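You operate a simulated robot arm through the tools that you are given. There is no shell and no other tool.

The job below is to be done with a simulated robot arm. You get a single attempt, and the scene is never put back.

Task
Wax the middle of the beech board's top.
Fine: lay the lid beside the tin; pad back on its mat, lid back on the tin. A coat counts when it lies all over at full strength: go over it till it gets no stronger.

It is judged by the outcome, as a careful person would: the job done as asked, and still so three seconds after it is handed in. It fails if anything else is knocked over, pushed out of place, dropped, spilled or broken. Lids that push on must go on centred and level and be pressed home; caps that screw on are set level and turned clockwise until they are tight.

Robot
A 6-joint arm with a two-finger parallel gripper, fixed in place. Base frame: the origin is on the floor under the middle of its stand, x ahead of it, y to its left, z up; the work surface is at about z = 0.9. Readings come in m, rad, newtons and seconds.
With the tool pointing down near the work surface it reaches from about 0.24 to 0.66 m from the base axis. Its first joint turns from -1.152 to 1.152 rad. Payload 2.9 kg.
The TCP is the grasp point between the finger pads, 0.03 m short of the fingertips. In the tool frame z runs along the fingers and y along their closing line. The gripper opens to 0.11 m. The fingers are 0.02 m wide and 0.01 m thick; the gripper's body (0.048 by 0.112 m) begins 0.055 m behind the TCP.
Orientation is told as [roll, pitch, yaw] about the base's x, y, z axes, in that order, counted from this pose: with the fingers straight down and closing along the base's y, the tool's x points along the base's -x, its y along +y and its z along -z.

Tools
- The arm moves only by the tool step_arm. Its argument "moves" is one flat list of numbers, 7 for each row, row after row: the shift along the tool's x, y, z in cm, then the turn, a rotation vector about the tool's x, y, z in rad, then the finger opening in cm, from 0 to 11. In form: [tx, ty, tz, wx, wy, wz, fingers, tx, ty, tz, wx, wy, wz, fingers, ...]. A call has 1 to 20 rows; each row shifts and turns the commanded pose from where the row before left it, along the tool's axes as they then stand. A row lasts 0.2 s, in which the tool goes at most 0.05 m and 0.15 rad; a call with a longer step from one row to the next is refused whole, and so is a gripper value outside its range. Where a pose cannot be reached the arm comes as near as it can. A force on the tool above 40 N (or 10 N above the force at the start of the call, whichever is more), or a blocked arm, ends the call early, and 0.2 s more pass. The fingers move at their own pace (about 0.108 m/s each) and stop on an object; they squeeze with about 29 N. The grip force told is the motor's: it shows also when the fingers shut on nothing. Time passes only in rows, and 0.2 s behind the last, so rows that do not move let the fingers close. The reply holds the time, the measured pose of the TCP, the force on the tool along the base axes, the opening and the grip force, in the units named above and with some noise, with the torque about the TCP (base axes, N m) and any sound that the robot's microphone picked up.
- Cameras (640 x 400 px; columns grow to the right, rows downward): "scene" is fixed at [0.063, 0.4218, 1.3863]; the picture's right is [-0.88, -0.48, 0.00], its down [-0.26, 0.47, -0.84] and it looks along [0.40, -0.74, -0.54] (base axes); focal length 362 px, centre (320, 200). "wrist" rides on the gripper at [0.072, 0.017, -0.103] in the tool frame; the picture's right is [-0.23, 0.97, 0.00], its down [-0.76, -0.18, -0.62] and it looks along [-0.61, -0.14, 0.78] (tool axes); focal length 222 px, centre (320, 200). There is no depth. A picture from a camera that has moved, and an enlarged one, comes with that camera's place and axes in the base frame and with its lens.
- get_image(camera): a new picture of that camera. No time passes.
- enlarge(camera, box): a new picture of the part [left, top, right, bottom] of that camera's present view, enlarged. No time passes.
- finish_job(): hands the job in; it is judged then, once.

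Nothing tells you positions but the pictures and the camera data. Unless the task says otherwise, let go and move clear before handing in.

The tools are called after "Request:" as a command line: name --argument value ..., lists and objects as JSON in quotes. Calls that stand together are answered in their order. step_arm: Moves the arm, as the interface text tells. Its arguments: {"type":"object","properties":{"moves":{"type":"array"}},"required":["moves"]} The other tools are called the same way: get_image (camera) takes a picture; enlarge (camera, box) takes an enlarged picture of a part of a camera's view; finish_job () hands the job in.

At the start:

```text
clock: 0.0
ee_pos: [0.4839, 0.0522, 1.1857]
tcp_rot: [0.0, -0.002, 0.0]
wrist_force: [0.0, -1.0, 1.9]
wrist_torque: [-0.04, 0.0, 0.02]
width: 0.11
finger_force: 0.0
```

scene: 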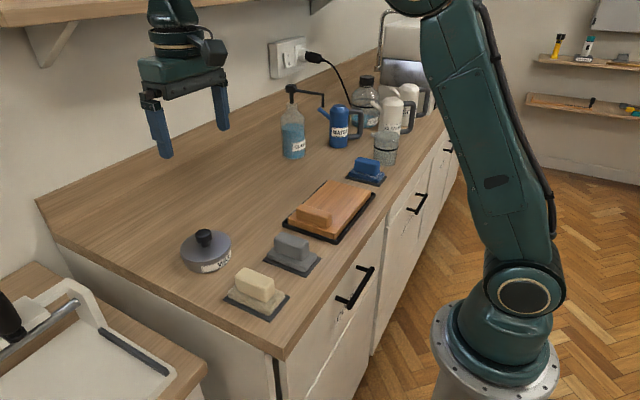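
wrist: 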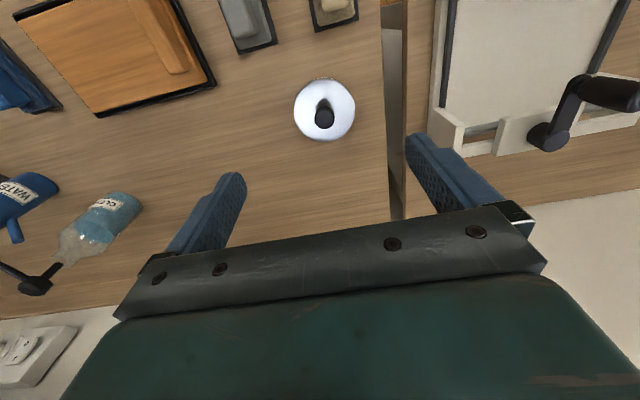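

I see a counter with a grey lidded tin (probably the wax), three pads on mats (cream, grey, blue), and a wooden board with a wooden block on it. I'll look closer before moving.

Request:
enlarge --camera "scene" --box '[160, 200, 320, 330]'

Request:
enlarge --camera "scene" --box '[260, 140, 400, 260]'

Request:
enlarge --camera "wrist" --box '[200, 0, 400, 160]'

Request:
enlarge --camera "wrist" --box '[0, 0, 240, 150]'

Request:
enlarge --camera "scene" --box '[270, 60, 430, 180]'

```text
3.08 times, centred on (240, 265) of scene
camera zoom: at [0.063, 0.4218, 1.3863], right [-0.88, -0.48, 0.0], down [-0.26, 0.47, -0.84], along [0.4, -0.74, -0.54], focal length 1114 px, centre (566, 0)
```

zoom: 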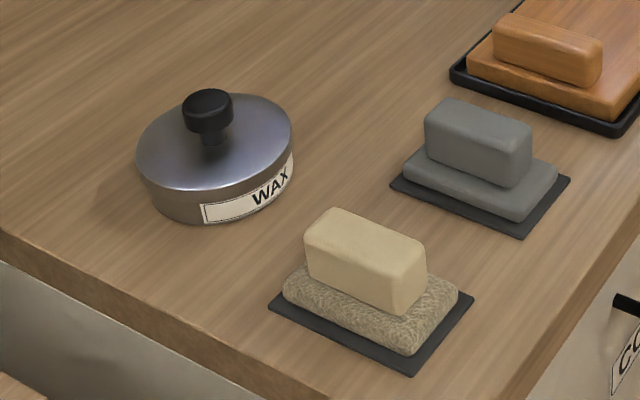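

```text
3.33 times, centred on (330, 200) of scene
camera zoom: at [0.063, 0.4218, 1.3863], right [-0.88, -0.48, 0.0], down [-0.26, 0.47, -0.84], along [0.4, -0.74, -0.54], focal length 1207 px, centre (287, 200)
```

zoom: 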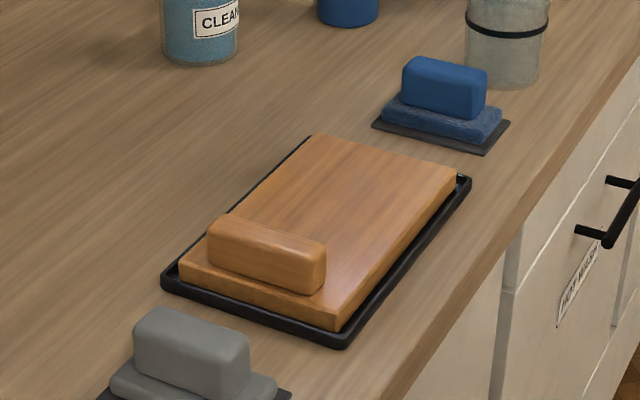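

```text
2.50 times, centred on (300, 80) of wrist
camera zoom: at [0.4117, 0.0682, 1.2895], right [0.23, 0.97, 0.0], down [0.76, -0.18, 0.62], along [0.61, -0.14, -0.78], focal length 555 px, centre (370, 500)
```

zoom: 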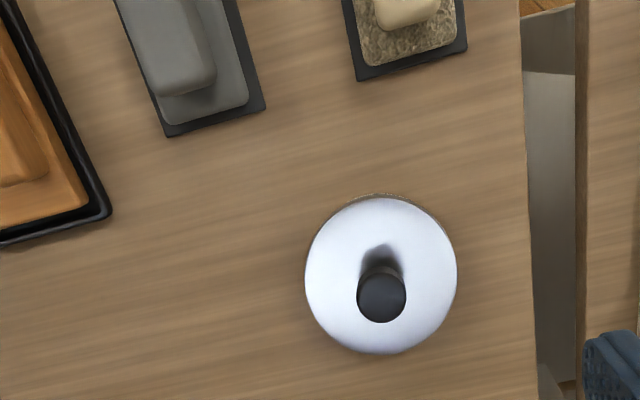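

```text
2.67 times, centred on (120, 75) of wrist
camera zoom: at [0.4117, 0.0682, 1.2895], right [0.23, 0.97, 0.0], down [0.76, -0.18, 0.62], along [0.61, -0.14, -0.78], focal length 592 px, centre (853, 533)
```

zoom: 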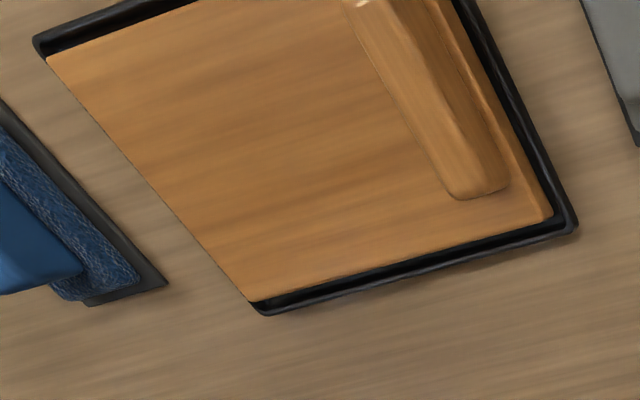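

```text
3.33 times, centred on (350, 120) of scene
camera zoom: at [0.063, 0.4218, 1.3863], right [-0.88, -0.48, 0.0], down [-0.26, 0.47, -0.84], along [0.4, -0.74, -0.54], focal length 1207 px, centre (220, 467)
```

zoom: 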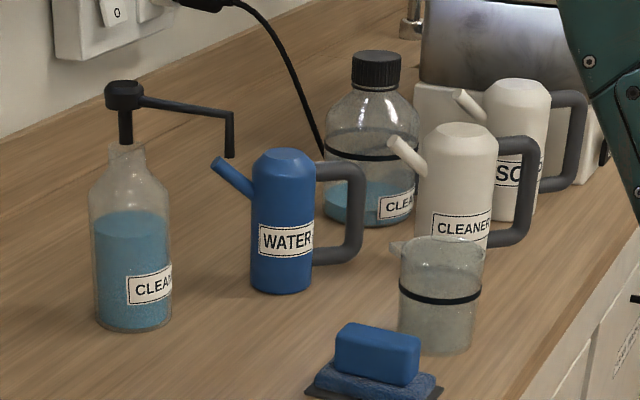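

The tin is labelled WAX and there are three pads. Before moving I need to work out which pad is meant for wax, so I'll look closer at each pad, the bar on the board and the drawer labels.

Request:
enlarge --camera "scene" --box '[220, 258, 292, 322]'

Request:
enlarge --camera "scene" --box '[258, 225, 325, 280]'

Request:
enlarge --camera "scene" --box '[335, 145, 400, 195]'

Request:
enlarge --camera "scene" --box '[280, 180, 380, 250]'

Request:
enlarge --camera "scene" --box '[320, 180, 440, 340]'

Request:
enlarge --camera "scene" --box '[170, 220, 250, 280]'

```text
6.25 times, centred on (256, 290) of scene
camera zoom: at [0.063, 0.4218, 1.3863], right [-0.88, -0.48, 0.0], down [-0.26, 0.47, -0.84], along [0.4, -0.74, -0.54], focal length 2262 px, centre (720, -362)
```

zoom: 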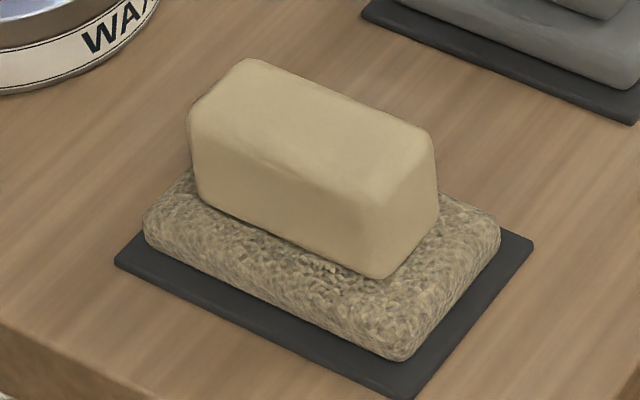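

```text
7.27 times, centred on (292, 252) of scene
camera zoom: at [0.063, 0.4218, 1.3863], right [-0.88, -0.48, 0.0], down [-0.26, 0.47, -0.84], along [0.4, -0.74, -0.54], focal length 2633 px, centre (527, -182)
```

zoom: 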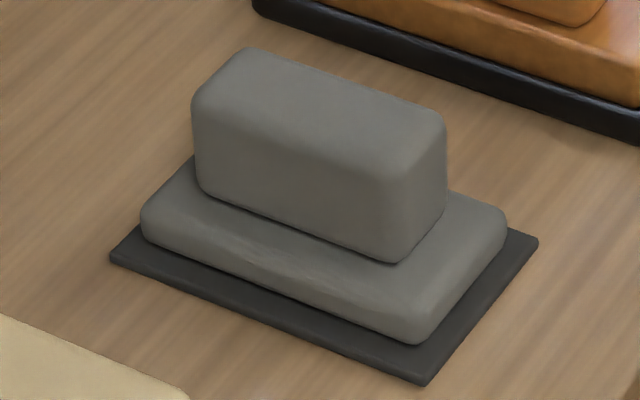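

```text
8.00 times, centred on (368, 170) of scene
camera zoom: at [0.063, 0.4218, 1.3863], right [-0.88, -0.48, 0.0], down [-0.26, 0.47, -0.84], along [0.4, -0.74, -0.54], focal length 2896 px, centre (-60, 440)
```

zoom: 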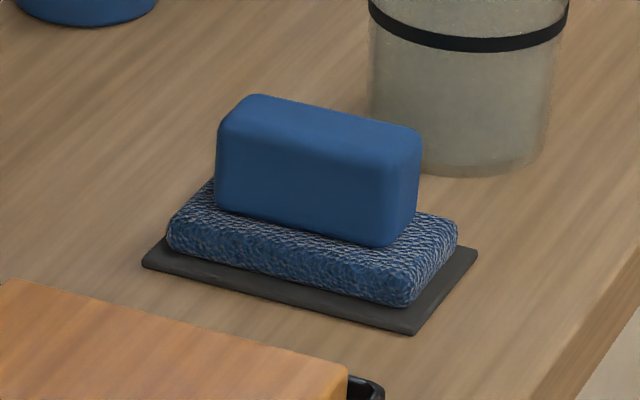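

```text
5.71 times, centred on (330, 215) of scene
camera zoom: at [0.063, 0.4218, 1.3863], right [-0.88, -0.48, 0.0], down [-0.26, 0.47, -0.84], along [0.4, -0.74, -0.54], focal length 2068 px, centre (263, 114)
```

zoom: 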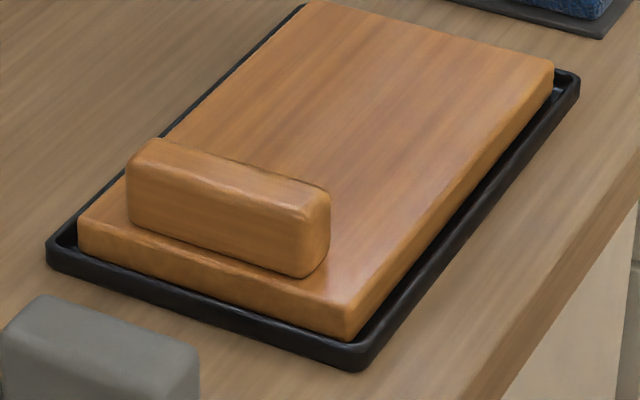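

```text
2.50 times, centred on (380, 260) of scene
camera zoom: at [0.063, 0.4218, 1.3863], right [-0.88, -0.48, 0.0], down [-0.26, 0.47, -0.84], along [0.4, -0.74, -0.54], focal length 905 px, centre (170, 50)
```

zoom: 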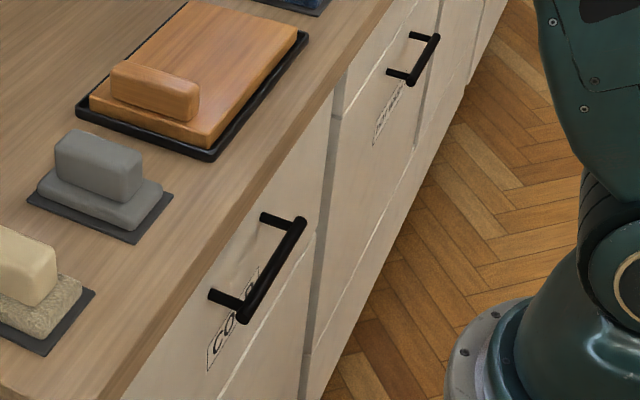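

```text
6.67 times, centred on (210, 250) of scene
camera zoom: at [0.063, 0.4218, 1.3863], right [-0.88, -0.48, 0.0], down [-0.26, 0.47, -0.84], along [0.4, -0.74, -0.54], focal length 2413 px, centre (1053, -133)
```

zoom: 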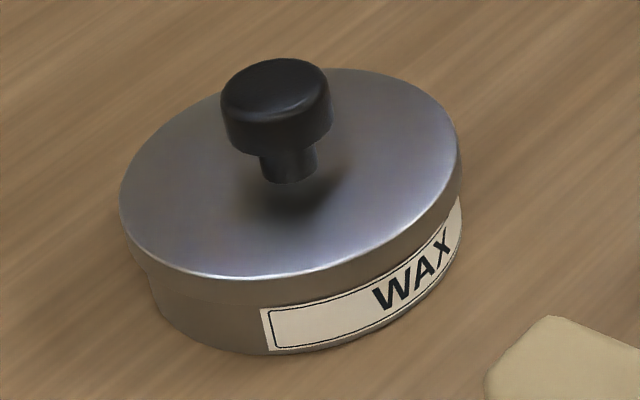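

The three pads have different faces: cream looks like fleece, grey is smooth and blue is coarse cloth. I'll move the wrist camera nearer to the cream and grey pads to tell them apart.

Request:
step_arm --moves '[2.5, 0.76, 2.0, 0, 0, 0, 11, 2.5, 0.76, 2.0, 0, 0, 0, 11, 2.5, 0.76, 2.0, 0, 0, 0, 11, 2.5, 0.76, 2.0, 0, 0, 0, 11, 2.5, 0.76, 2.0, 0, 0, 0, 11, 2.5, 0.76, 2.0, 0, 0, 0, 11, 2.5, 0.76, 2.0, 0, 0, 0, 11, 2.5, 0.76, 2.0, 0, 0, 0, 11]'

Request:
get_image --camera "wrist"

Request:
get_image --camera "scene"

```text
clock: 1.8
ee_pos: [0.2824, 0.1122, 1.0268]
tcp_rot: [-0.001, 0.0, 0.0]
wrist_force: [0.9, 0.7, -0.4]
wrist_torque: [-0.01, -0.02, 0.02]
width: 0.1101
finger_force: 0.0
```

```text
taken
camera wrist: at [0.2111, 0.1292, 1.1294], right [0.23, 0.97, 0.0], down [0.76, -0.18, 0.62], along [0.61, -0.14, -0.78], focal length 222 px, centre (320, 200)
```

wrist: 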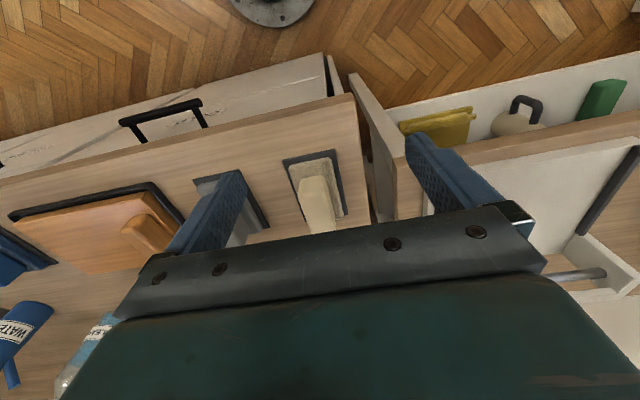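

```text
taken
```

scene: 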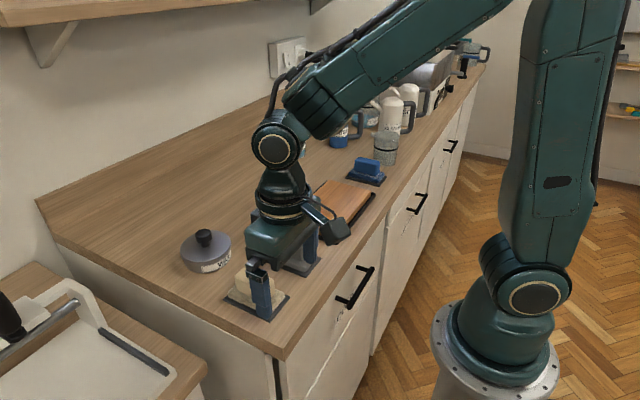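

The view is partly blocked by the gripper. I'll zoom in here, then move forward and up so the pads sit in the clear upper half of the picture.

Request:
enlarge --camera "wrist" --box '[270, 140, 370, 235]'

Request:
step_arm --moves '[-2.5, -1.5, -1.0, 0, 0, 0, 11, -2.5, -1.5, -1.0, 0, 0, 0, 11, -2.5, -1.5, -1.0, 0, 0, 0, 11, -2.5, -1.5, 0, 0, 0, 0, 11, -2.0, -1.5, 0, 0, 0, 0, 11]'

Request:
get_image --camera "wrist"

```text
4.21 times, centred on (320, 188) of wrist
camera zoom: at [0.2111, 0.1292, 1.1294], right [0.23, 0.97, 0.0], down [0.76, -0.18, 0.62], along [0.61, -0.14, -0.78], focal length 935 px, centre (320, 253)
```

zoom: 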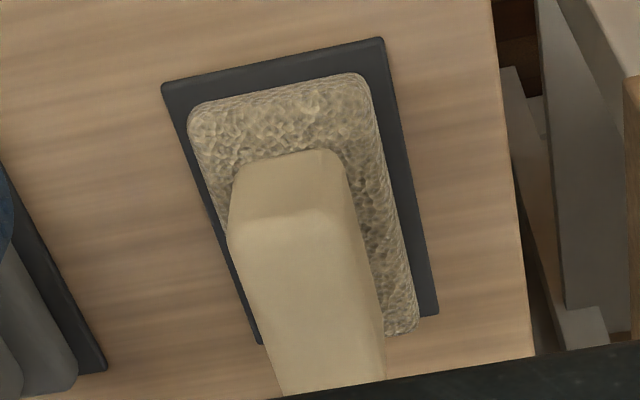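

```text
clock: 3.0
ee_pos: [0.4025, 0.0371, 1.0558]
tcp_rot: [0.001, -0.001, 0.001]
wrist_force: [-0.2, -0.3, 0.7]
wrist_torque: [-0.02, -0.04, 0.02]
width: 0.11
finger_force: 0.0
```

```text
taken
camera wrist: at [0.3316, 0.0536, 1.1601], right [0.23, 0.97, 0.0], down [0.76, -0.18, 0.62], along [0.61, -0.14, -0.78], focal length 222 px, centre (320, 200)
```

wrist: 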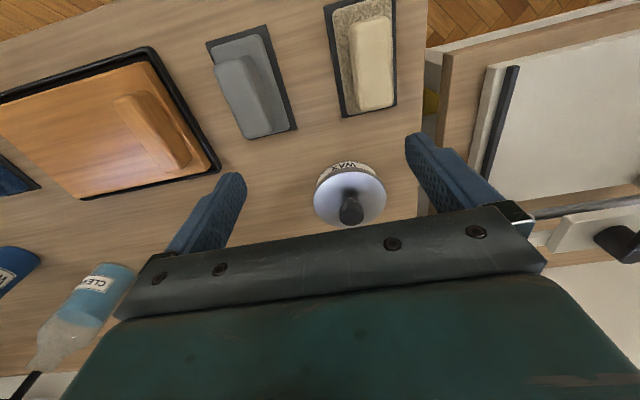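

Request:
enlarge --camera "wrist" --box '[200, 0, 410, 140]'

Request:
enlarge --camera "wrist" --box '[0, 40, 230, 210]'

Request:
enlarge --camera "wrist" --box '[205, 20, 300, 140]'

```text
2.86 times, centred on (305, 70) of wrist
camera zoom: at [0.3316, 0.0536, 1.1601], right [0.23, 0.97, 0.0], down [0.76, -0.18, 0.62], along [0.61, -0.14, -0.78], focal length 635 px, centre (363, 571)
```

zoom: 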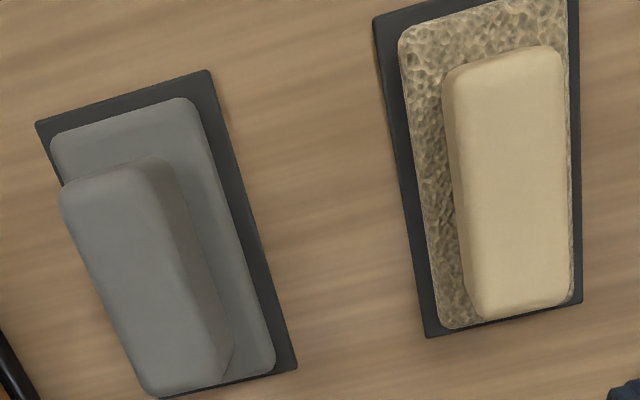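

```text
2.35 times, centred on (115, 125) of wrist
camera zoom: at [0.3316, 0.0536, 1.1601], right [0.23, 0.97, 0.0], down [0.76, -0.18, 0.62], along [0.61, -0.14, -0.78], focal length 523 px, centre (802, 376)
```

zoom: 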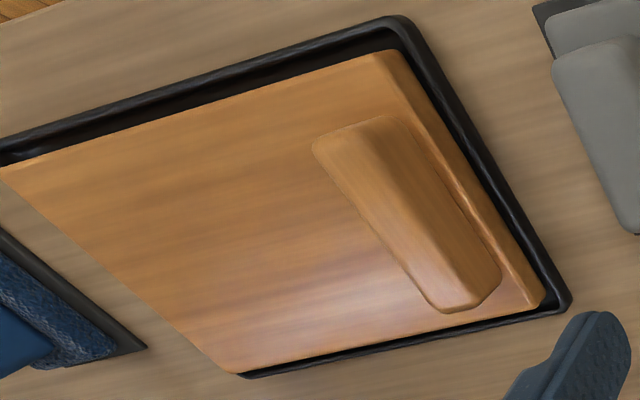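

```text
3.33 times, centred on (252, 80) of wrist
camera zoom: at [0.3316, 0.0536, 1.1601], right [0.23, 0.97, 0.0], down [0.76, -0.18, 0.62], along [0.61, -0.14, -0.78], focal length 740 px, centre (545, 600)
```

zoom: 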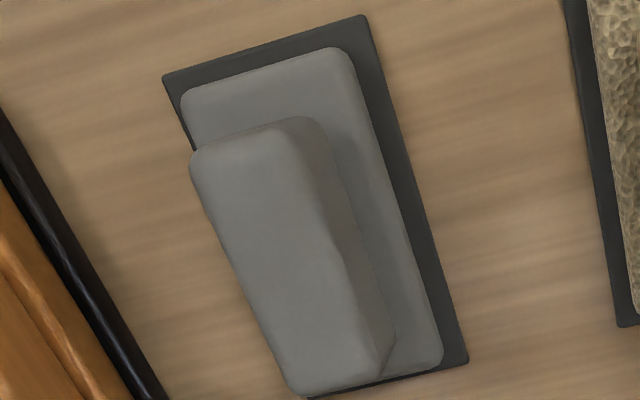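

The cream and grey pads sit on mats of the same size, about 10 × 6 cm and lying along x. The board spans roughly x 0.32–0.44 and y −0.30 to −0.10, with the bar at its left end. I'll lower the camera over the two pads for a closer look at their faces.

Request:
step_arm --moves '[1.0, 0, 1.5, 0, 0, 0, 11, 1.0, 0, 1.5, 0, 0, 0, 11, 0, 0, 1.5, 0, 0, 0, 11, 0, 0, 0, 0, 0, 0, 11]'

Request:
get_image --camera "wrist"

Request:
enlarge --camera "wrist" --box '[300, 0, 440, 120]'

Request:
enlarge --camera "wrist" --box '[160, 20, 300, 150]'

```text
clock: 4.0
ee_pos: [0.3832, 0.0379, 1.0118]
tcp_rot: [0.002, 0.0, 0.001]
wrist_force: [-0.1, -0.5, -0.4]
wrist_torque: [0.0, 0.01, 0.01]
width: 0.1101
finger_force: 0.2
```

```text
taken
camera wrist: at [0.3117, 0.0541, 1.115], right [0.23, 0.97, 0.0], down [0.76, -0.18, 0.62], along [0.61, -0.14, -0.78], focal length 222 px, centre (320, 200)
```

wrist: 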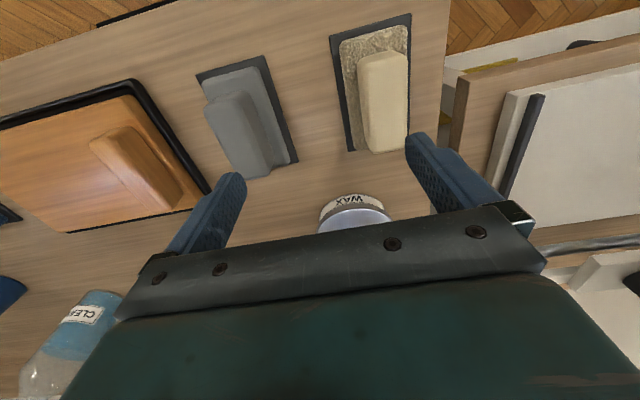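

```text
3.33 times, centred on (370, 60) of wrist
camera zoom: at [0.3117, 0.0541, 1.115], right [0.23, 0.97, 0.0], down [0.76, -0.18, 0.62], along [0.61, -0.14, -0.78], focal length 740 px, centre (153, 667)
```

zoom: 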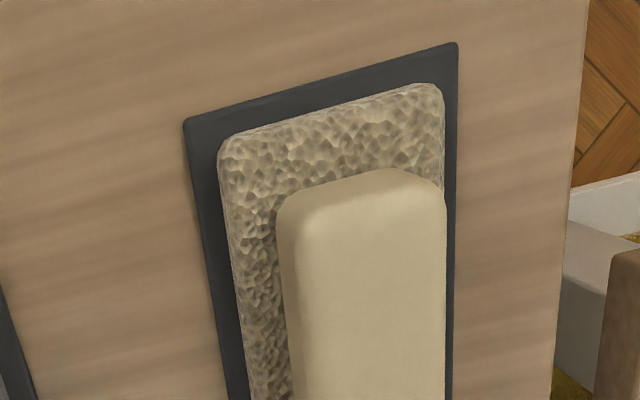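

```text
3.08 times, centred on (230, 85) of wrist
camera zoom: at [0.3117, 0.0541, 1.115], right [0.23, 0.97, 0.0], down [0.76, -0.18, 0.62], along [0.61, -0.14, -0.78], focal length 684 px, centre (597, 554)
```

zoom: 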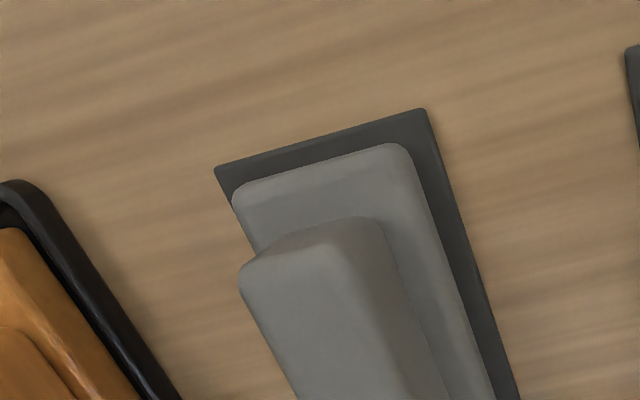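

The cream pad has a soft fleecy face, matches the wax colour and lies nearest the WAX tin, so I take it as the wax applicator. First I'll go above the tin, at about (0.519, 0.050) with its knob top near z 0.962, and check my alignment.

Request:
step_arm --moves '[0, 0, -3.8, 0, 0, 0, 11, -3.4, 0.3, 0, 0, 0, 0, 11, -3.4, 0.3, 0, 0, 0, 0, 11, -3.4, 0.3, 0, 0, 0, 0, 11, -3.4, 0.3, 0, 0, 0, 0, 11, 0, 0, 0, 0, 0, 0, 11]'

Request:
get_image --camera "wrist"

Request:
enlarge --camera "scene" --box '[150, 150, 290, 290]'

```text
clock: 5.4
ee_pos: [0.5187, 0.0502, 1.0494]
tcp_rot: [0.0, -0.002, 0.0]
wrist_force: [0.4, 0.2, 0.8]
wrist_torque: [-0.03, 0.01, 0.02]
width: 0.1101
finger_force: 0.1
```

```text
taken
camera wrist: at [0.4477, 0.0658, 1.1529], right [0.23, 0.97, 0.0], down [0.76, -0.18, 0.62], along [0.61, -0.14, -0.78], focal length 222 px, centre (320, 200)
```

wrist: 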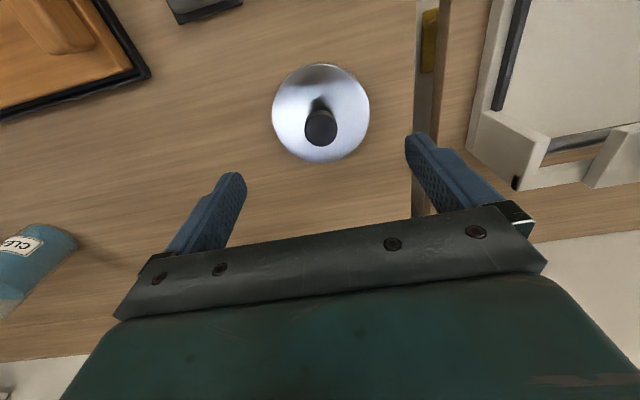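

```text
2.86 times, centred on (220, 220) of scene
camera zoom: at [0.0631, 0.4218, 1.3863], right [-0.88, -0.48, 0.0], down [-0.26, 0.47, -0.84], along [0.4, -0.74, -0.54], focal length 1034 px, centre (606, 143)
```

zoom: 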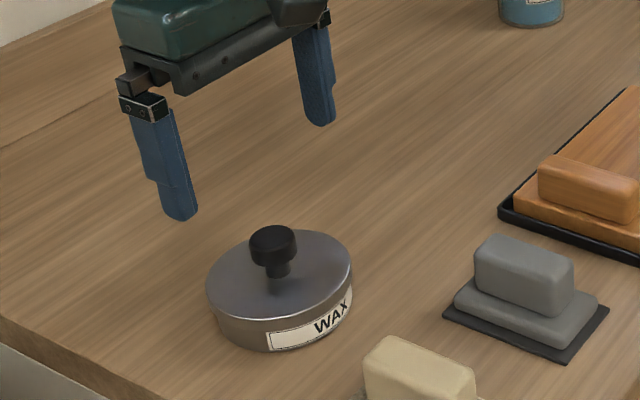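

Request:
enlarge --camera "wrist" --box '[260, 55, 380, 175]'

```text
3.33 times, centred on (320, 115) of wrist
camera zoom: at [0.4477, 0.0658, 1.1529], right [0.23, 0.97, 0.0], down [0.76, -0.18, 0.62], along [0.61, -0.14, -0.78], focal length 740 px, centre (320, 483)
```

zoom: 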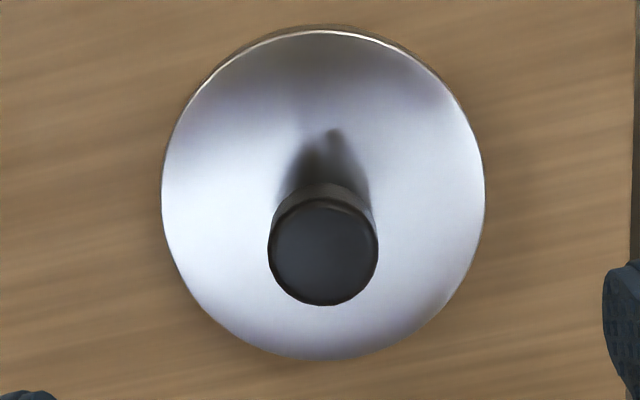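

The knob works out at about (0.5207, 0.0503). I'll descend so the fingertips stay just above the lid's face, then close on the knob.

Request:
step_arm --moves '[-0.2, 0, 2.6, 0, 0, 0, 11, 0, 0, 2.6, 0, 0, 0, 11, 0, 0, 2.4, 0, 0, 0, 11, 0, 0, 0, 0, 0, 0, 11]'

Request:
enlarge --camera "scene" --box '[150, 170, 290, 290]'

Request:
enlarge --camera "wrist" --box '[220, 80, 440, 240]'

```text
clock: 6.4
ee_pos: [0.5206, 0.0495, 0.9726]
tcp_rot: [0.0, 0.001, 0.0]
wrist_force: [-0.2, -0.5, -0.5]
wrist_torque: [-0.01, 0.03, -0.01]
width: 0.1099
finger_force: 0.0
```

```text
3.33 times, centred on (220, 230) of scene
camera zoom: at [0.063, 0.4218, 1.3863], right [-0.88, -0.48, 0.0], down [-0.26, 0.47, -0.84], along [0.4, -0.74, -0.54], focal length 1207 px, centre (653, 100)
```

zoom: 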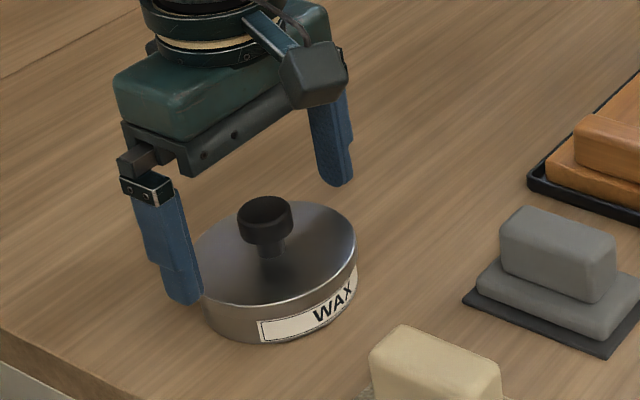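

```text
2.50 times, centred on (330, 160) of wrist
camera zoom: at [0.4496, 0.0666, 1.0764], right [0.23, 0.97, 0.0], down [0.76, -0.18, 0.62], along [0.61, -0.14, -0.78], focal length 555 px, centre (295, 300)
```

zoom: 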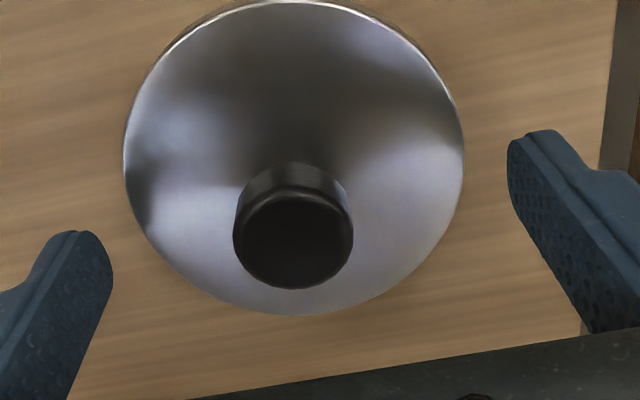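

The knob checks out at (0.520, 0.050) with its top at 0.9625, and the lid face is at about 0.935. The tips are clear of the lid, so I'll close on the knob.

Request:
step_arm --moves '[0, 0, 0.2, 0, 0, 0, 7, 0, 0, 0, 0, 0, 0, 4, 0, 0, 0, 0, 0, 0, 2, 0, 0, 0, 0, 0, 0, 2, 0, 0, 0, 0, 0, 0, 2]'

Request:
enlarge --camera "scene" --box '[150, 170, 290, 290]'

```text
clock: 7.6
ee_pos: [0.5211, 0.0501, 0.9711]
tcp_rot: [0.0, 0.001, 0.0]
wrist_force: [0.0, 2.7, -0.4]
wrist_torque: [0.08, -0.01, 0.0]
width: 0.0276
finger_force: 28.4
```

```text
3.33 times, centred on (220, 230) of scene
camera zoom: at [0.063, 0.4219, 1.3863], right [-0.88, -0.48, 0.0], down [-0.26, 0.47, -0.84], along [0.4, -0.74, -0.54], focal length 1207 px, centre (653, 100)
```

zoom: 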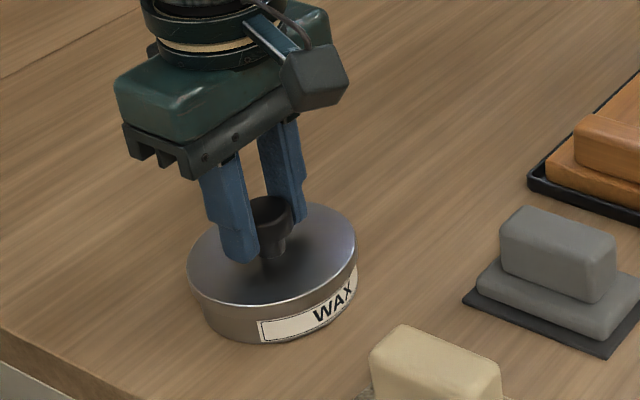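

The knob is gripped at 2.8 cm. I'll pull straight up in small steps and watch whether the tin stays down.

Request:
step_arm --moves '[0, 0, -0.3, 0, 0, 0, 2, 0, 0, -0.3, 0, 0, 0, 2, 0, 0, -0.3, 0, 0, 0, 2, 0, 0, -0.3, 0, 0, 0, 2]'

Request:
enlarge --camera "scene" --box '[150, 170, 290, 290]'

```text
clock: 8.6
ee_pos: [0.5213, 0.0492, 0.9822]
tcp_rot: [0.001, -0.001, 0.0]
wrist_force: [-0.3, 0.8, -0.5]
wrist_torque: [0.01, -0.03, 0.02]
width: 0.0276
finger_force: 29.0
heard: snap
```

```text
3.33 times, centred on (220, 230) of scene
camera zoom: at [0.063, 0.4218, 1.3863], right [-0.88, -0.48, 0.0], down [-0.26, 0.47, -0.84], along [0.4, -0.74, -0.54], focal length 1207 px, centre (653, 100)
```

zoom: 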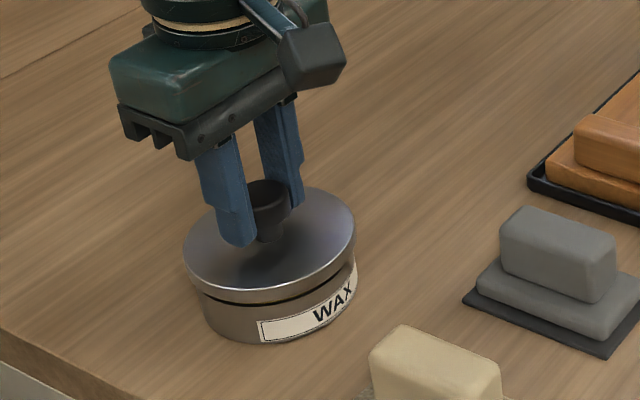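

The lid snapped free and the tin stayed put. I'll lift it clear, carry it to a free spot to the right of the tin near (0.53, −0.08), and stop above the counter to look.

Request:
step_arm --moves '[0, 0, -1.5, 0, 0, 0, 2, 0, 0, -2.0, 0, 0, 0, 2, 0, 0, -2.0, 0, 0, 0, 2, -0.3, -2.5, 0, 0, 0, 0, 2, -0.3, -3.5, 0, 0, 0, 0, 2, -0.3, -3.5, 0, 0, 0, 0, 2, 0, -2.5, 0, 0, 0, 0, 2, 0, -1.0, 0, 0, 0, 0, 2, 0, 0, 0, 0, 0, 0, 2]'

Request:
get_image --camera "scene"

Request:
get_image --camera "wrist"

Request:
enlarge --camera "scene" --box '[160, 160, 300, 290]'

```text
clock: 10.6
ee_pos: [0.5302, -0.0809, 1.0384]
tcp_rot: [-0.001, 0.001, 0.0]
wrist_force: [0.5, -0.6, -0.3]
wrist_torque: [0.0, 0.0, 0.01]
width: 0.0278
finger_force: 28.9
```

```text
taken
```

scene: 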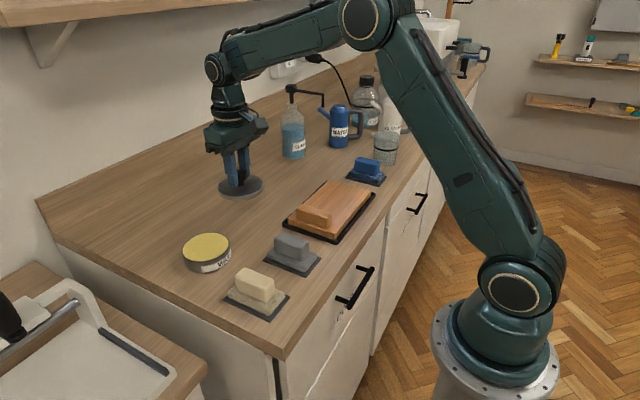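

```text
taken
camera wrist: at [0.459, -0.064, 1.1409], right [0.23, 0.97, 0.0], down [0.76, -0.18, 0.62], along [0.61, -0.14, -0.78], focal length 222 px, centre (320, 200)
```

wrist: 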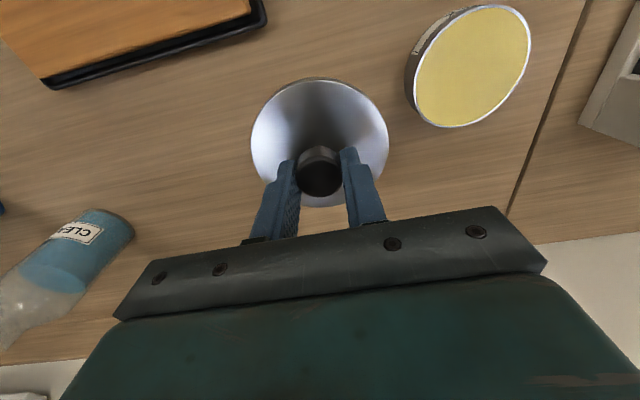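

```text
3.08 times, centred on (230, 225) of scene
camera zoom: at [0.0631, 0.4218, 1.3863], right [-0.88, -0.48, 0.0], down [-0.26, 0.47, -0.84], along [0.4, -0.74, -0.54], focal length 1114 px, centre (597, 123)
```

zoom: 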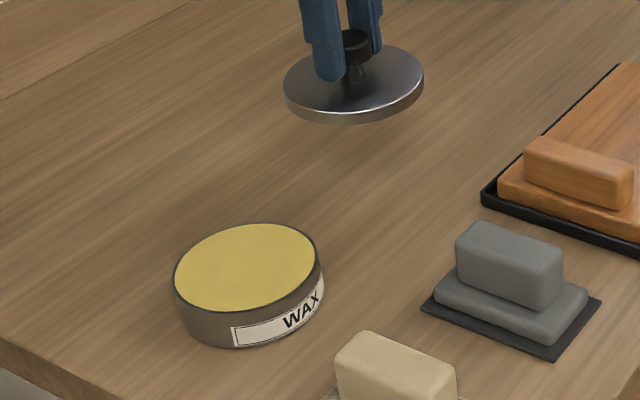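

The tin is open and full of yellow wax nearly to the brim, so a flat pad press should load it. I'll lower the lid until it just touches the counter.

Request:
step_arm --moves '[0, 0, 2.5, 0, 0, 0, 2, 0, 0, 2.5, 0, 0, 0, 2, 0, 0, 1.8, 0, 0, 0, 2, 0, 0, 0.8, 0, 0, 0, 2, 0, 0, 0.2, 0, 0, 0, 2, 0, 0, 0, 0, 0, 0, 2]'

Request:
enlarge --camera "scene" --box '[200, 150, 280, 220]'

```text
clock: 12.0
ee_pos: [0.5297, -0.0809, 0.9586]
tcp_rot: [0.002, 0.0, 0.0]
wrist_force: [0.1, -0.8, 0.2]
wrist_torque: [0.0, -0.01, 0.01]
width: 0.0277
finger_force: 29.5
```

```text
5.71 times, centred on (240, 185) of scene
camera zoom: at [0.063, 0.4218, 1.3863], right [-0.88, -0.48, 0.0], down [-0.26, 0.47, -0.84], along [0.4, -0.74, -0.54], focal length 2068 px, centre (777, 286)
```

zoom: 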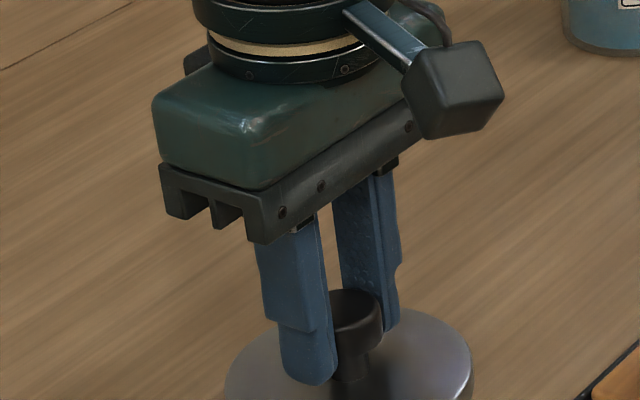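

Request:
step_arm --moves '[0, 0, 0.3, 0, 0, 0, 2, 0, 0, 0.2, 0, 0, 0, 2, 0, 0, 0.2, 0, 0, 0, 2]'

Request:
enlarge --camera "scene" --box '[200, 165, 280, 225]'

```text
clock: 12.8
ee_pos: [0.5289, -0.0808, 0.9527]
tcp_rot: [0.001, 0.0, 0.0]
wrist_force: [-0.6, -0.1, 0.0]
wrist_torque: [0.01, 0.01, -0.03]
width: 0.0277
finger_force: 29.3
```

```text
6.67 times, centred on (240, 195) of scene
camera zoom: at [0.063, 0.4218, 1.3863], right [-0.88, -0.48, 0.0], down [-0.26, 0.47, -0.84], along [0.4, -0.74, -0.54], focal length 2413 px, centre (853, 233)
```

zoom: 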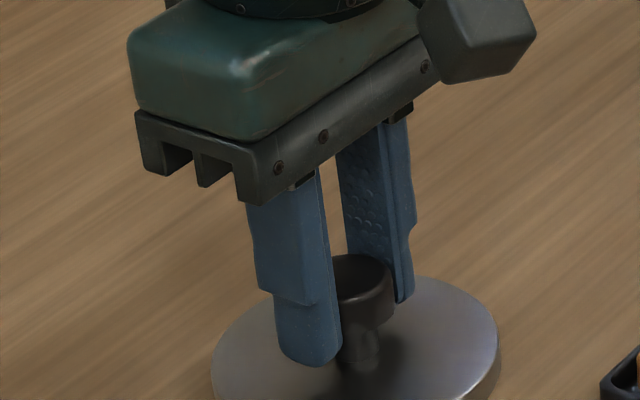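

Request:
step_arm --moves '[0, 0, 0.2, 0, 0, 0, 2, 0, 0, 0.2, 0, 0, 0, 2, 0, 0, 0, 0, 0, 0, 2]'

Request:
enlarge --camera "scene" --box '[200, 175, 280, 235]'

```text
clock: 13.6
ee_pos: [0.5301, -0.0802, 0.9483]
tcp_rot: [0.001, 0.001, 0.0]
wrist_force: [-0.1, 0.4, 0.3]
wrist_torque: [0.02, 0.0, 0.01]
width: 0.0275
finger_force: 29.1
```

```text
6.67 times, centred on (240, 205) of scene
camera zoom: at [0.063, 0.4218, 1.3863], right [-0.88, -0.48, 0.0], down [-0.26, 0.47, -0.84], along [0.4, -0.74, -0.54], focal length 2413 px, centre (853, 167)
```

zoom: 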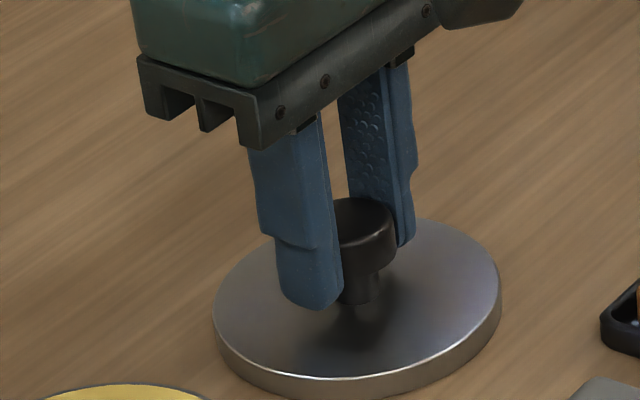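

Request:
step_arm --moves '[0, 0, 0.15, 0, 0, 0, 2, 0, 0, 0.15, 0, 0, 0, 2, 0, 0, 0, 0, 0, 0, 2]'

```text
clock: 14.4
ee_pos: [0.5302, -0.0799, 0.9471]
tcp_rot: [0.0, -0.004, -0.001]
wrist_force: [-4.0, -0.3, 17.8]
wrist_torque: [0.04, 0.23, 0.01]
width: 0.0277
finger_force: 28.9
```

The lid touches the counter (17.8 N upward). I'll ease off slightly, open the fingers and rise clear.

Request:
step_arm --moves '[0, 0, -0.1, 0, 0, 0, 2, 0, 0, 0, 0, 0, 0, 3.5, 0, 0, 0, 0, 0, 0, 5, 0, 0, 0, 0, 0, 0, 6, 0, 0, -1.5, 0, 0, 0, 6, 0, 0, -2.5, 0, 0, 0, 6, 0, 0, -3, 0, 0, 0, 6, 0, 0, -4, 0, 0, 0, 8, 0, 0, 0, 0, 0, 0, 8]'

Request:
get_image --camera "wrist"

Request:
enlarge --camera "scene" --box '[160, 150, 300, 290]'

```text
clock: 16.4
ee_pos: [0.5314, -0.0788, 1.0587]
tcp_rot: [0.001, -0.001, 0.0]
wrist_force: [1.0, -0.6, 0.1]
wrist_torque: [-0.02, -0.02, 0.01]
width: 0.0801
finger_force: 0.0
```

```text
taken
camera wrist: at [0.4587, -0.0631, 1.1612], right [0.23, 0.97, 0.0], down [0.76, -0.18, 0.62], along [0.61, -0.14, -0.78], focal length 222 px, centre (320, 200)
```

wrist: 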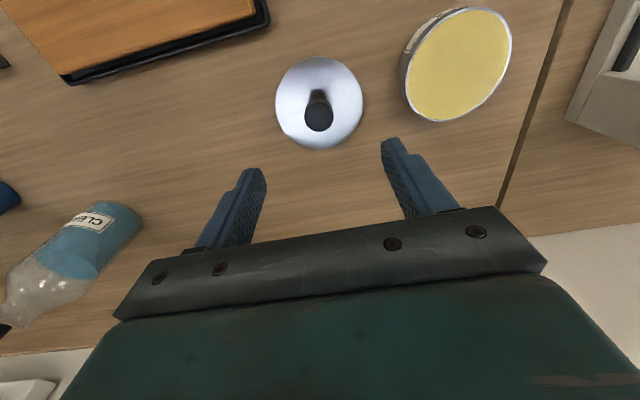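

```text
2.86 times, centred on (230, 220) of scene
camera zoom: at [0.063, 0.4218, 1.3863], right [-0.88, -0.48, 0.0], down [-0.26, 0.47, -0.84], along [0.4, -0.74, -0.54], focal length 1034 px, centre (577, 143)
```

zoom: 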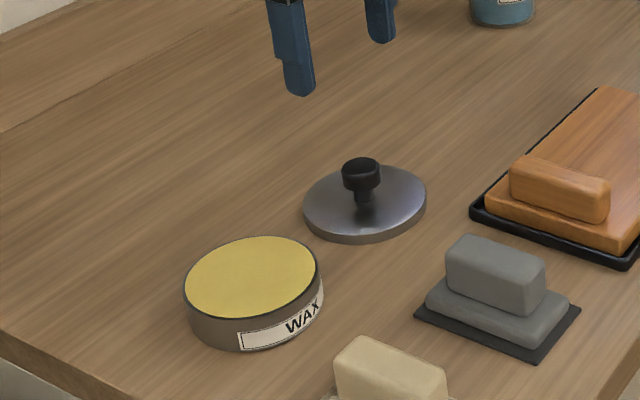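

The lid lies level beside the tin. Before choosing a pad I'll move over the board to see the blue pad and the bar up close and measure the board.

Request:
step_arm --moves '[1.83, -3.17, -0.52, 0, 0, 0, 8, 1.83, -3.17, -0.52, 0, 0, 0, 8, 1.83, -3.17, -0.52, 0, 0, 0, 8, 1.83, -3.17, -0.52, 0, 0, 0, 8, 1.83, -3.17, -0.52, 0, 0, 0, 8, 1.83, -3.17, -0.52, 0, 0, 0, 8, 0, 0, 0, 0, 0, 0, 8]'

Request:
get_image --camera "wrist"

Request:
enlarge --camera "wrist" --box '[100, 0, 300, 130]'

Request:
enlarge --camera "wrist" --box '[240, 0, 480, 150]'

```text
clock: 18.0
ee_pos: [0.4202, -0.2702, 1.089]
tcp_rot: [0.0, 0.0, 0.0]
wrist_force: [-0.6, -0.6, -0.5]
wrist_torque: [0.03, 0.01, -0.03]
width: 0.0803
finger_force: 0.0
```

```text
taken
camera wrist: at [0.3487, -0.2543, 1.1917], right [0.23, 0.97, 0.0], down [0.76, -0.18, 0.62], along [0.61, -0.14, -0.78], focal length 222 px, centre (320, 200)
```

wrist: 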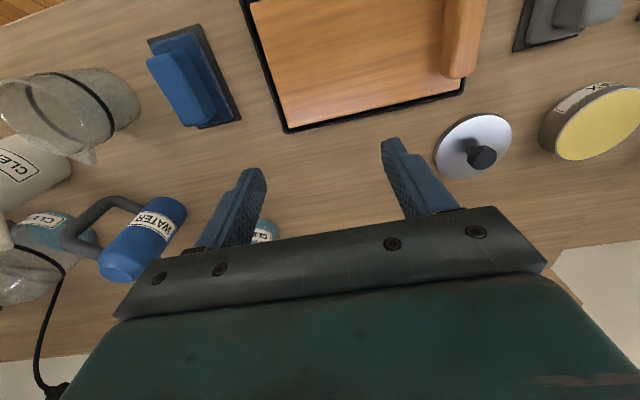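

```text
3.08 times, centred on (200, 65) of wrist
camera zoom: at [0.3487, -0.2543, 1.1917], right [0.23, 0.97, 0.0], down [0.76, -0.18, 0.62], along [0.61, -0.14, -0.78], focal length 684 px, centre (689, 615)
```

zoom: 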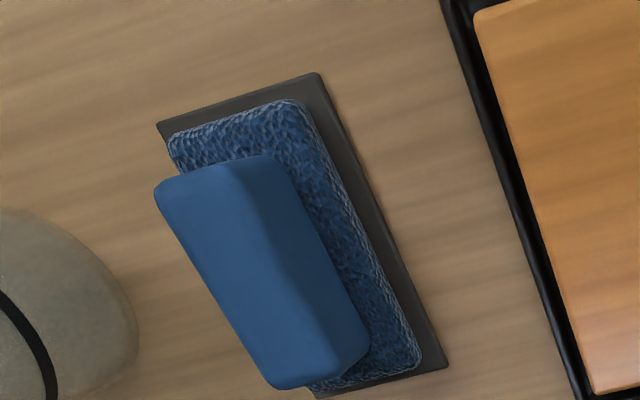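

```text
2.67 times, centred on (360, 75) of wrist
camera zoom: at [0.3487, -0.2543, 1.1917], right [0.23, 0.97, 0.0], down [0.76, -0.18, 0.62], along [0.61, -0.14, -0.78], focal length 592 px, centre (213, 533)
```

zoom: 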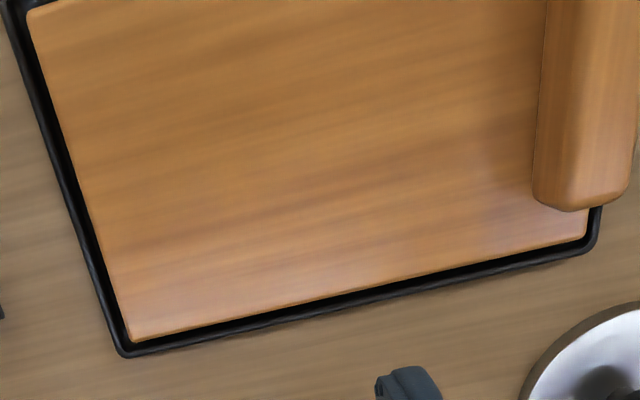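

The blue and cream pads have the same fleecy face, and blue sits by the water and cleaner. Grey is a different smooth material, so I'll use cream for the wax. The board's centre comes out near (0.381, −0.212) with its top at z 0.917 and the bar's inner edge at y −0.138. Next I go above the cream pad.

Request:
step_arm --moves '[0.53, 4.0, 0.2, 0, 0, 0, 8, 0.53, 4.0, 0.2, 0, 0, 0, 8, 0.53, 4.0, 0.2, 0, 0, 0, 8, 0.53, 4.0, 0.2, 0, 0, 0, 8, 0.53, 4.0, 0.2, 0, 0, 0, 8, 0.53, 4.0, 0.2, 0, 0, 0, 8, 0.53, 4.0, 0.2, 0, 0, 0, 8, 0.53, 4.0, 0.2, 0, 0, 0, 8, 0.53, 4.0, 0.2, 0, 0, 0, 8, 0, 0, 0, 0, 0, 0, 8]'

Request:
get_image --camera "wrist"

Request:
enlarge --camera "wrist" --box '[240, 20, 400, 180]'

```text
clock: 20.2
ee_pos: [0.3721, 0.0899, 1.07]
tcp_rot: [0.001, 0.0, 0.002]
wrist_force: [-0.2, 0.1, -0.1]
wrist_torque: [0.03, 0.01, -0.02]
width: 0.0802
finger_force: 0.1
```

```text
taken
camera wrist: at [0.3006, 0.1064, 1.1735], right [0.23, 0.97, 0.0], down [0.76, -0.18, 0.62], along [0.61, -0.14, -0.78], focal length 222 px, centre (320, 200)
```

wrist: 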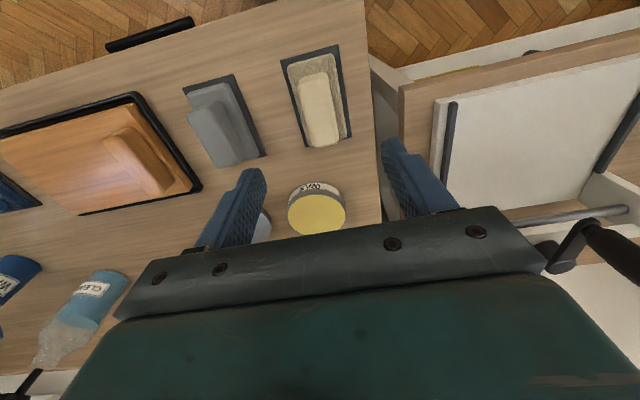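

```text
2.50 times, centred on (320, 100) of wrist
camera zoom: at [0.3006, 0.1064, 1.1735], right [0.23, 0.97, 0.0], down [0.76, -0.18, 0.62], along [0.61, -0.14, -0.78], focal length 555 px, centre (320, 450)
```

zoom: 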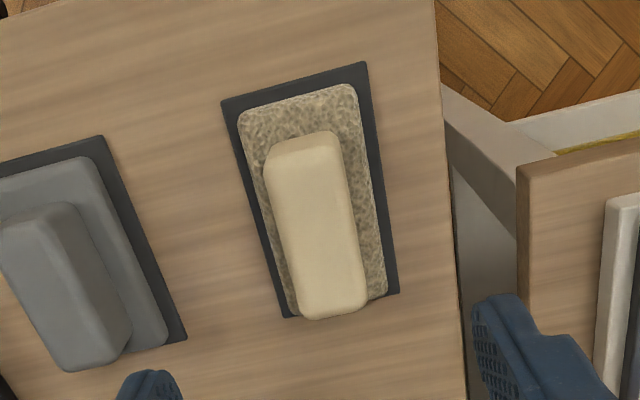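

The pad is centred at (0.372, 0.090) and aligned with the fingers. I'll descend until the tips are just above the pad's base and close on the handle.

Request:
step_arm --moves '[0, 0, 3.5, 0, 0, 0, 8, 0, 0, 3.5, 0, 0, 0, 8, 0, 0, 3.0, 0, 0, 0, 8, 0, 0, 1.2, 0, 0, 0, 8, 0, 0, 0, 0, 0, 0, 8]'

Request:
enlarge --camera "scene" --box '[200, 230, 320, 330]'

Request:
enlarge --camera "wrist" --box '[220, 80, 440, 240]'

```text
clock: 21.4
ee_pos: [0.3721, 0.0888, 0.9582]
tcp_rot: [-0.001, -0.001, 0.001]
wrist_force: [-0.1, -0.9, 0.2]
wrist_torque: [0.03, -0.01, 0.0]
width: 0.0798
finger_force: 0.0
```

```text
4.00 times, centred on (260, 280) of scene
camera zoom: at [0.063, 0.4218, 1.3863], right [-0.88, -0.48, 0.0], down [-0.26, 0.47, -0.84], along [0.4, -0.74, -0.54], focal length 1448 px, centre (560, -120)
```

zoom: 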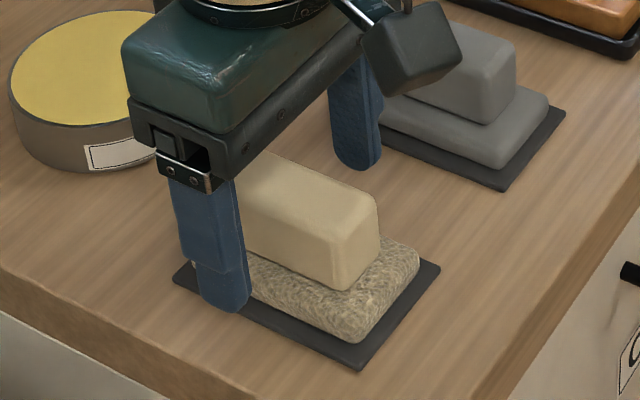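

```text
2.50 times, centred on (330, 160) of wrist
camera zoom: at [0.3011, 0.1058, 1.0615], right [0.23, 0.97, 0.0], down [0.76, -0.18, 0.62], along [0.61, -0.14, -0.78], focal length 555 px, centre (295, 300)
```

zoom: 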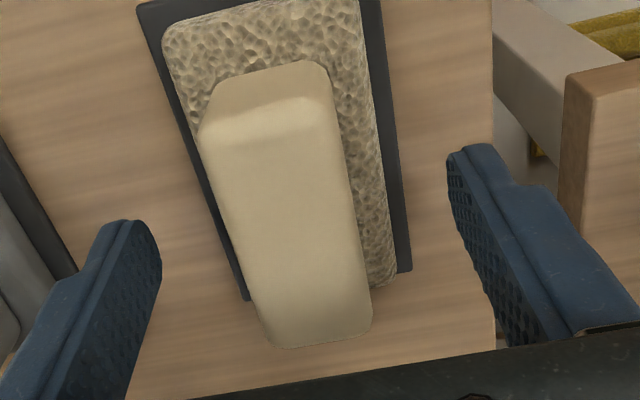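

Request:
step_arm --moves '[0, 0, 0, 0, 0, 0, 5, 0, 0, 0, 0, 0, 0, 3.5, 0, 0, 0, 0, 0, 0, 2, 0, 0, 0, 0, 0, 0, 1.5, 0, 0, 0, 0, 0, 0, 1.5]'

Request:
enlarge --camera "scene" --box '[200, 230, 320, 330]'

```text
clock: 22.6
ee_pos: [0.3731, 0.0887, 0.9586]
tcp_rot: [-0.001, 0.0, -0.001]
wrist_force: [0.5, 0.0, -0.2]
wrist_torque: [0.02, 0.02, -0.01]
width: 0.0294
finger_force: 29.3
```

```text
4.00 times, centred on (260, 280) of scene
camera zoom: at [0.063, 0.4218, 1.3863], right [-0.88, -0.48, 0.0], down [-0.26, 0.47, -0.84], along [0.4, -0.74, -0.54], focal length 1448 px, centre (560, -120)
```

zoom: 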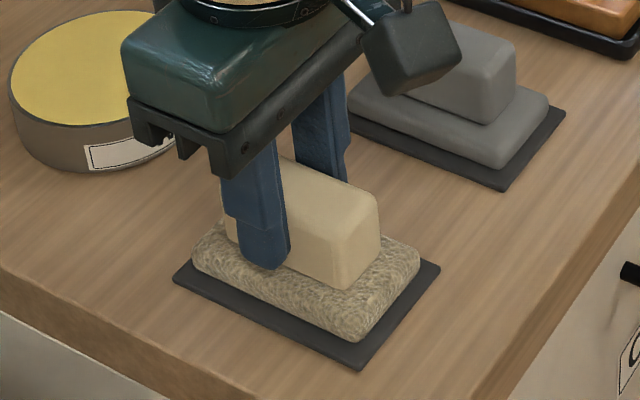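

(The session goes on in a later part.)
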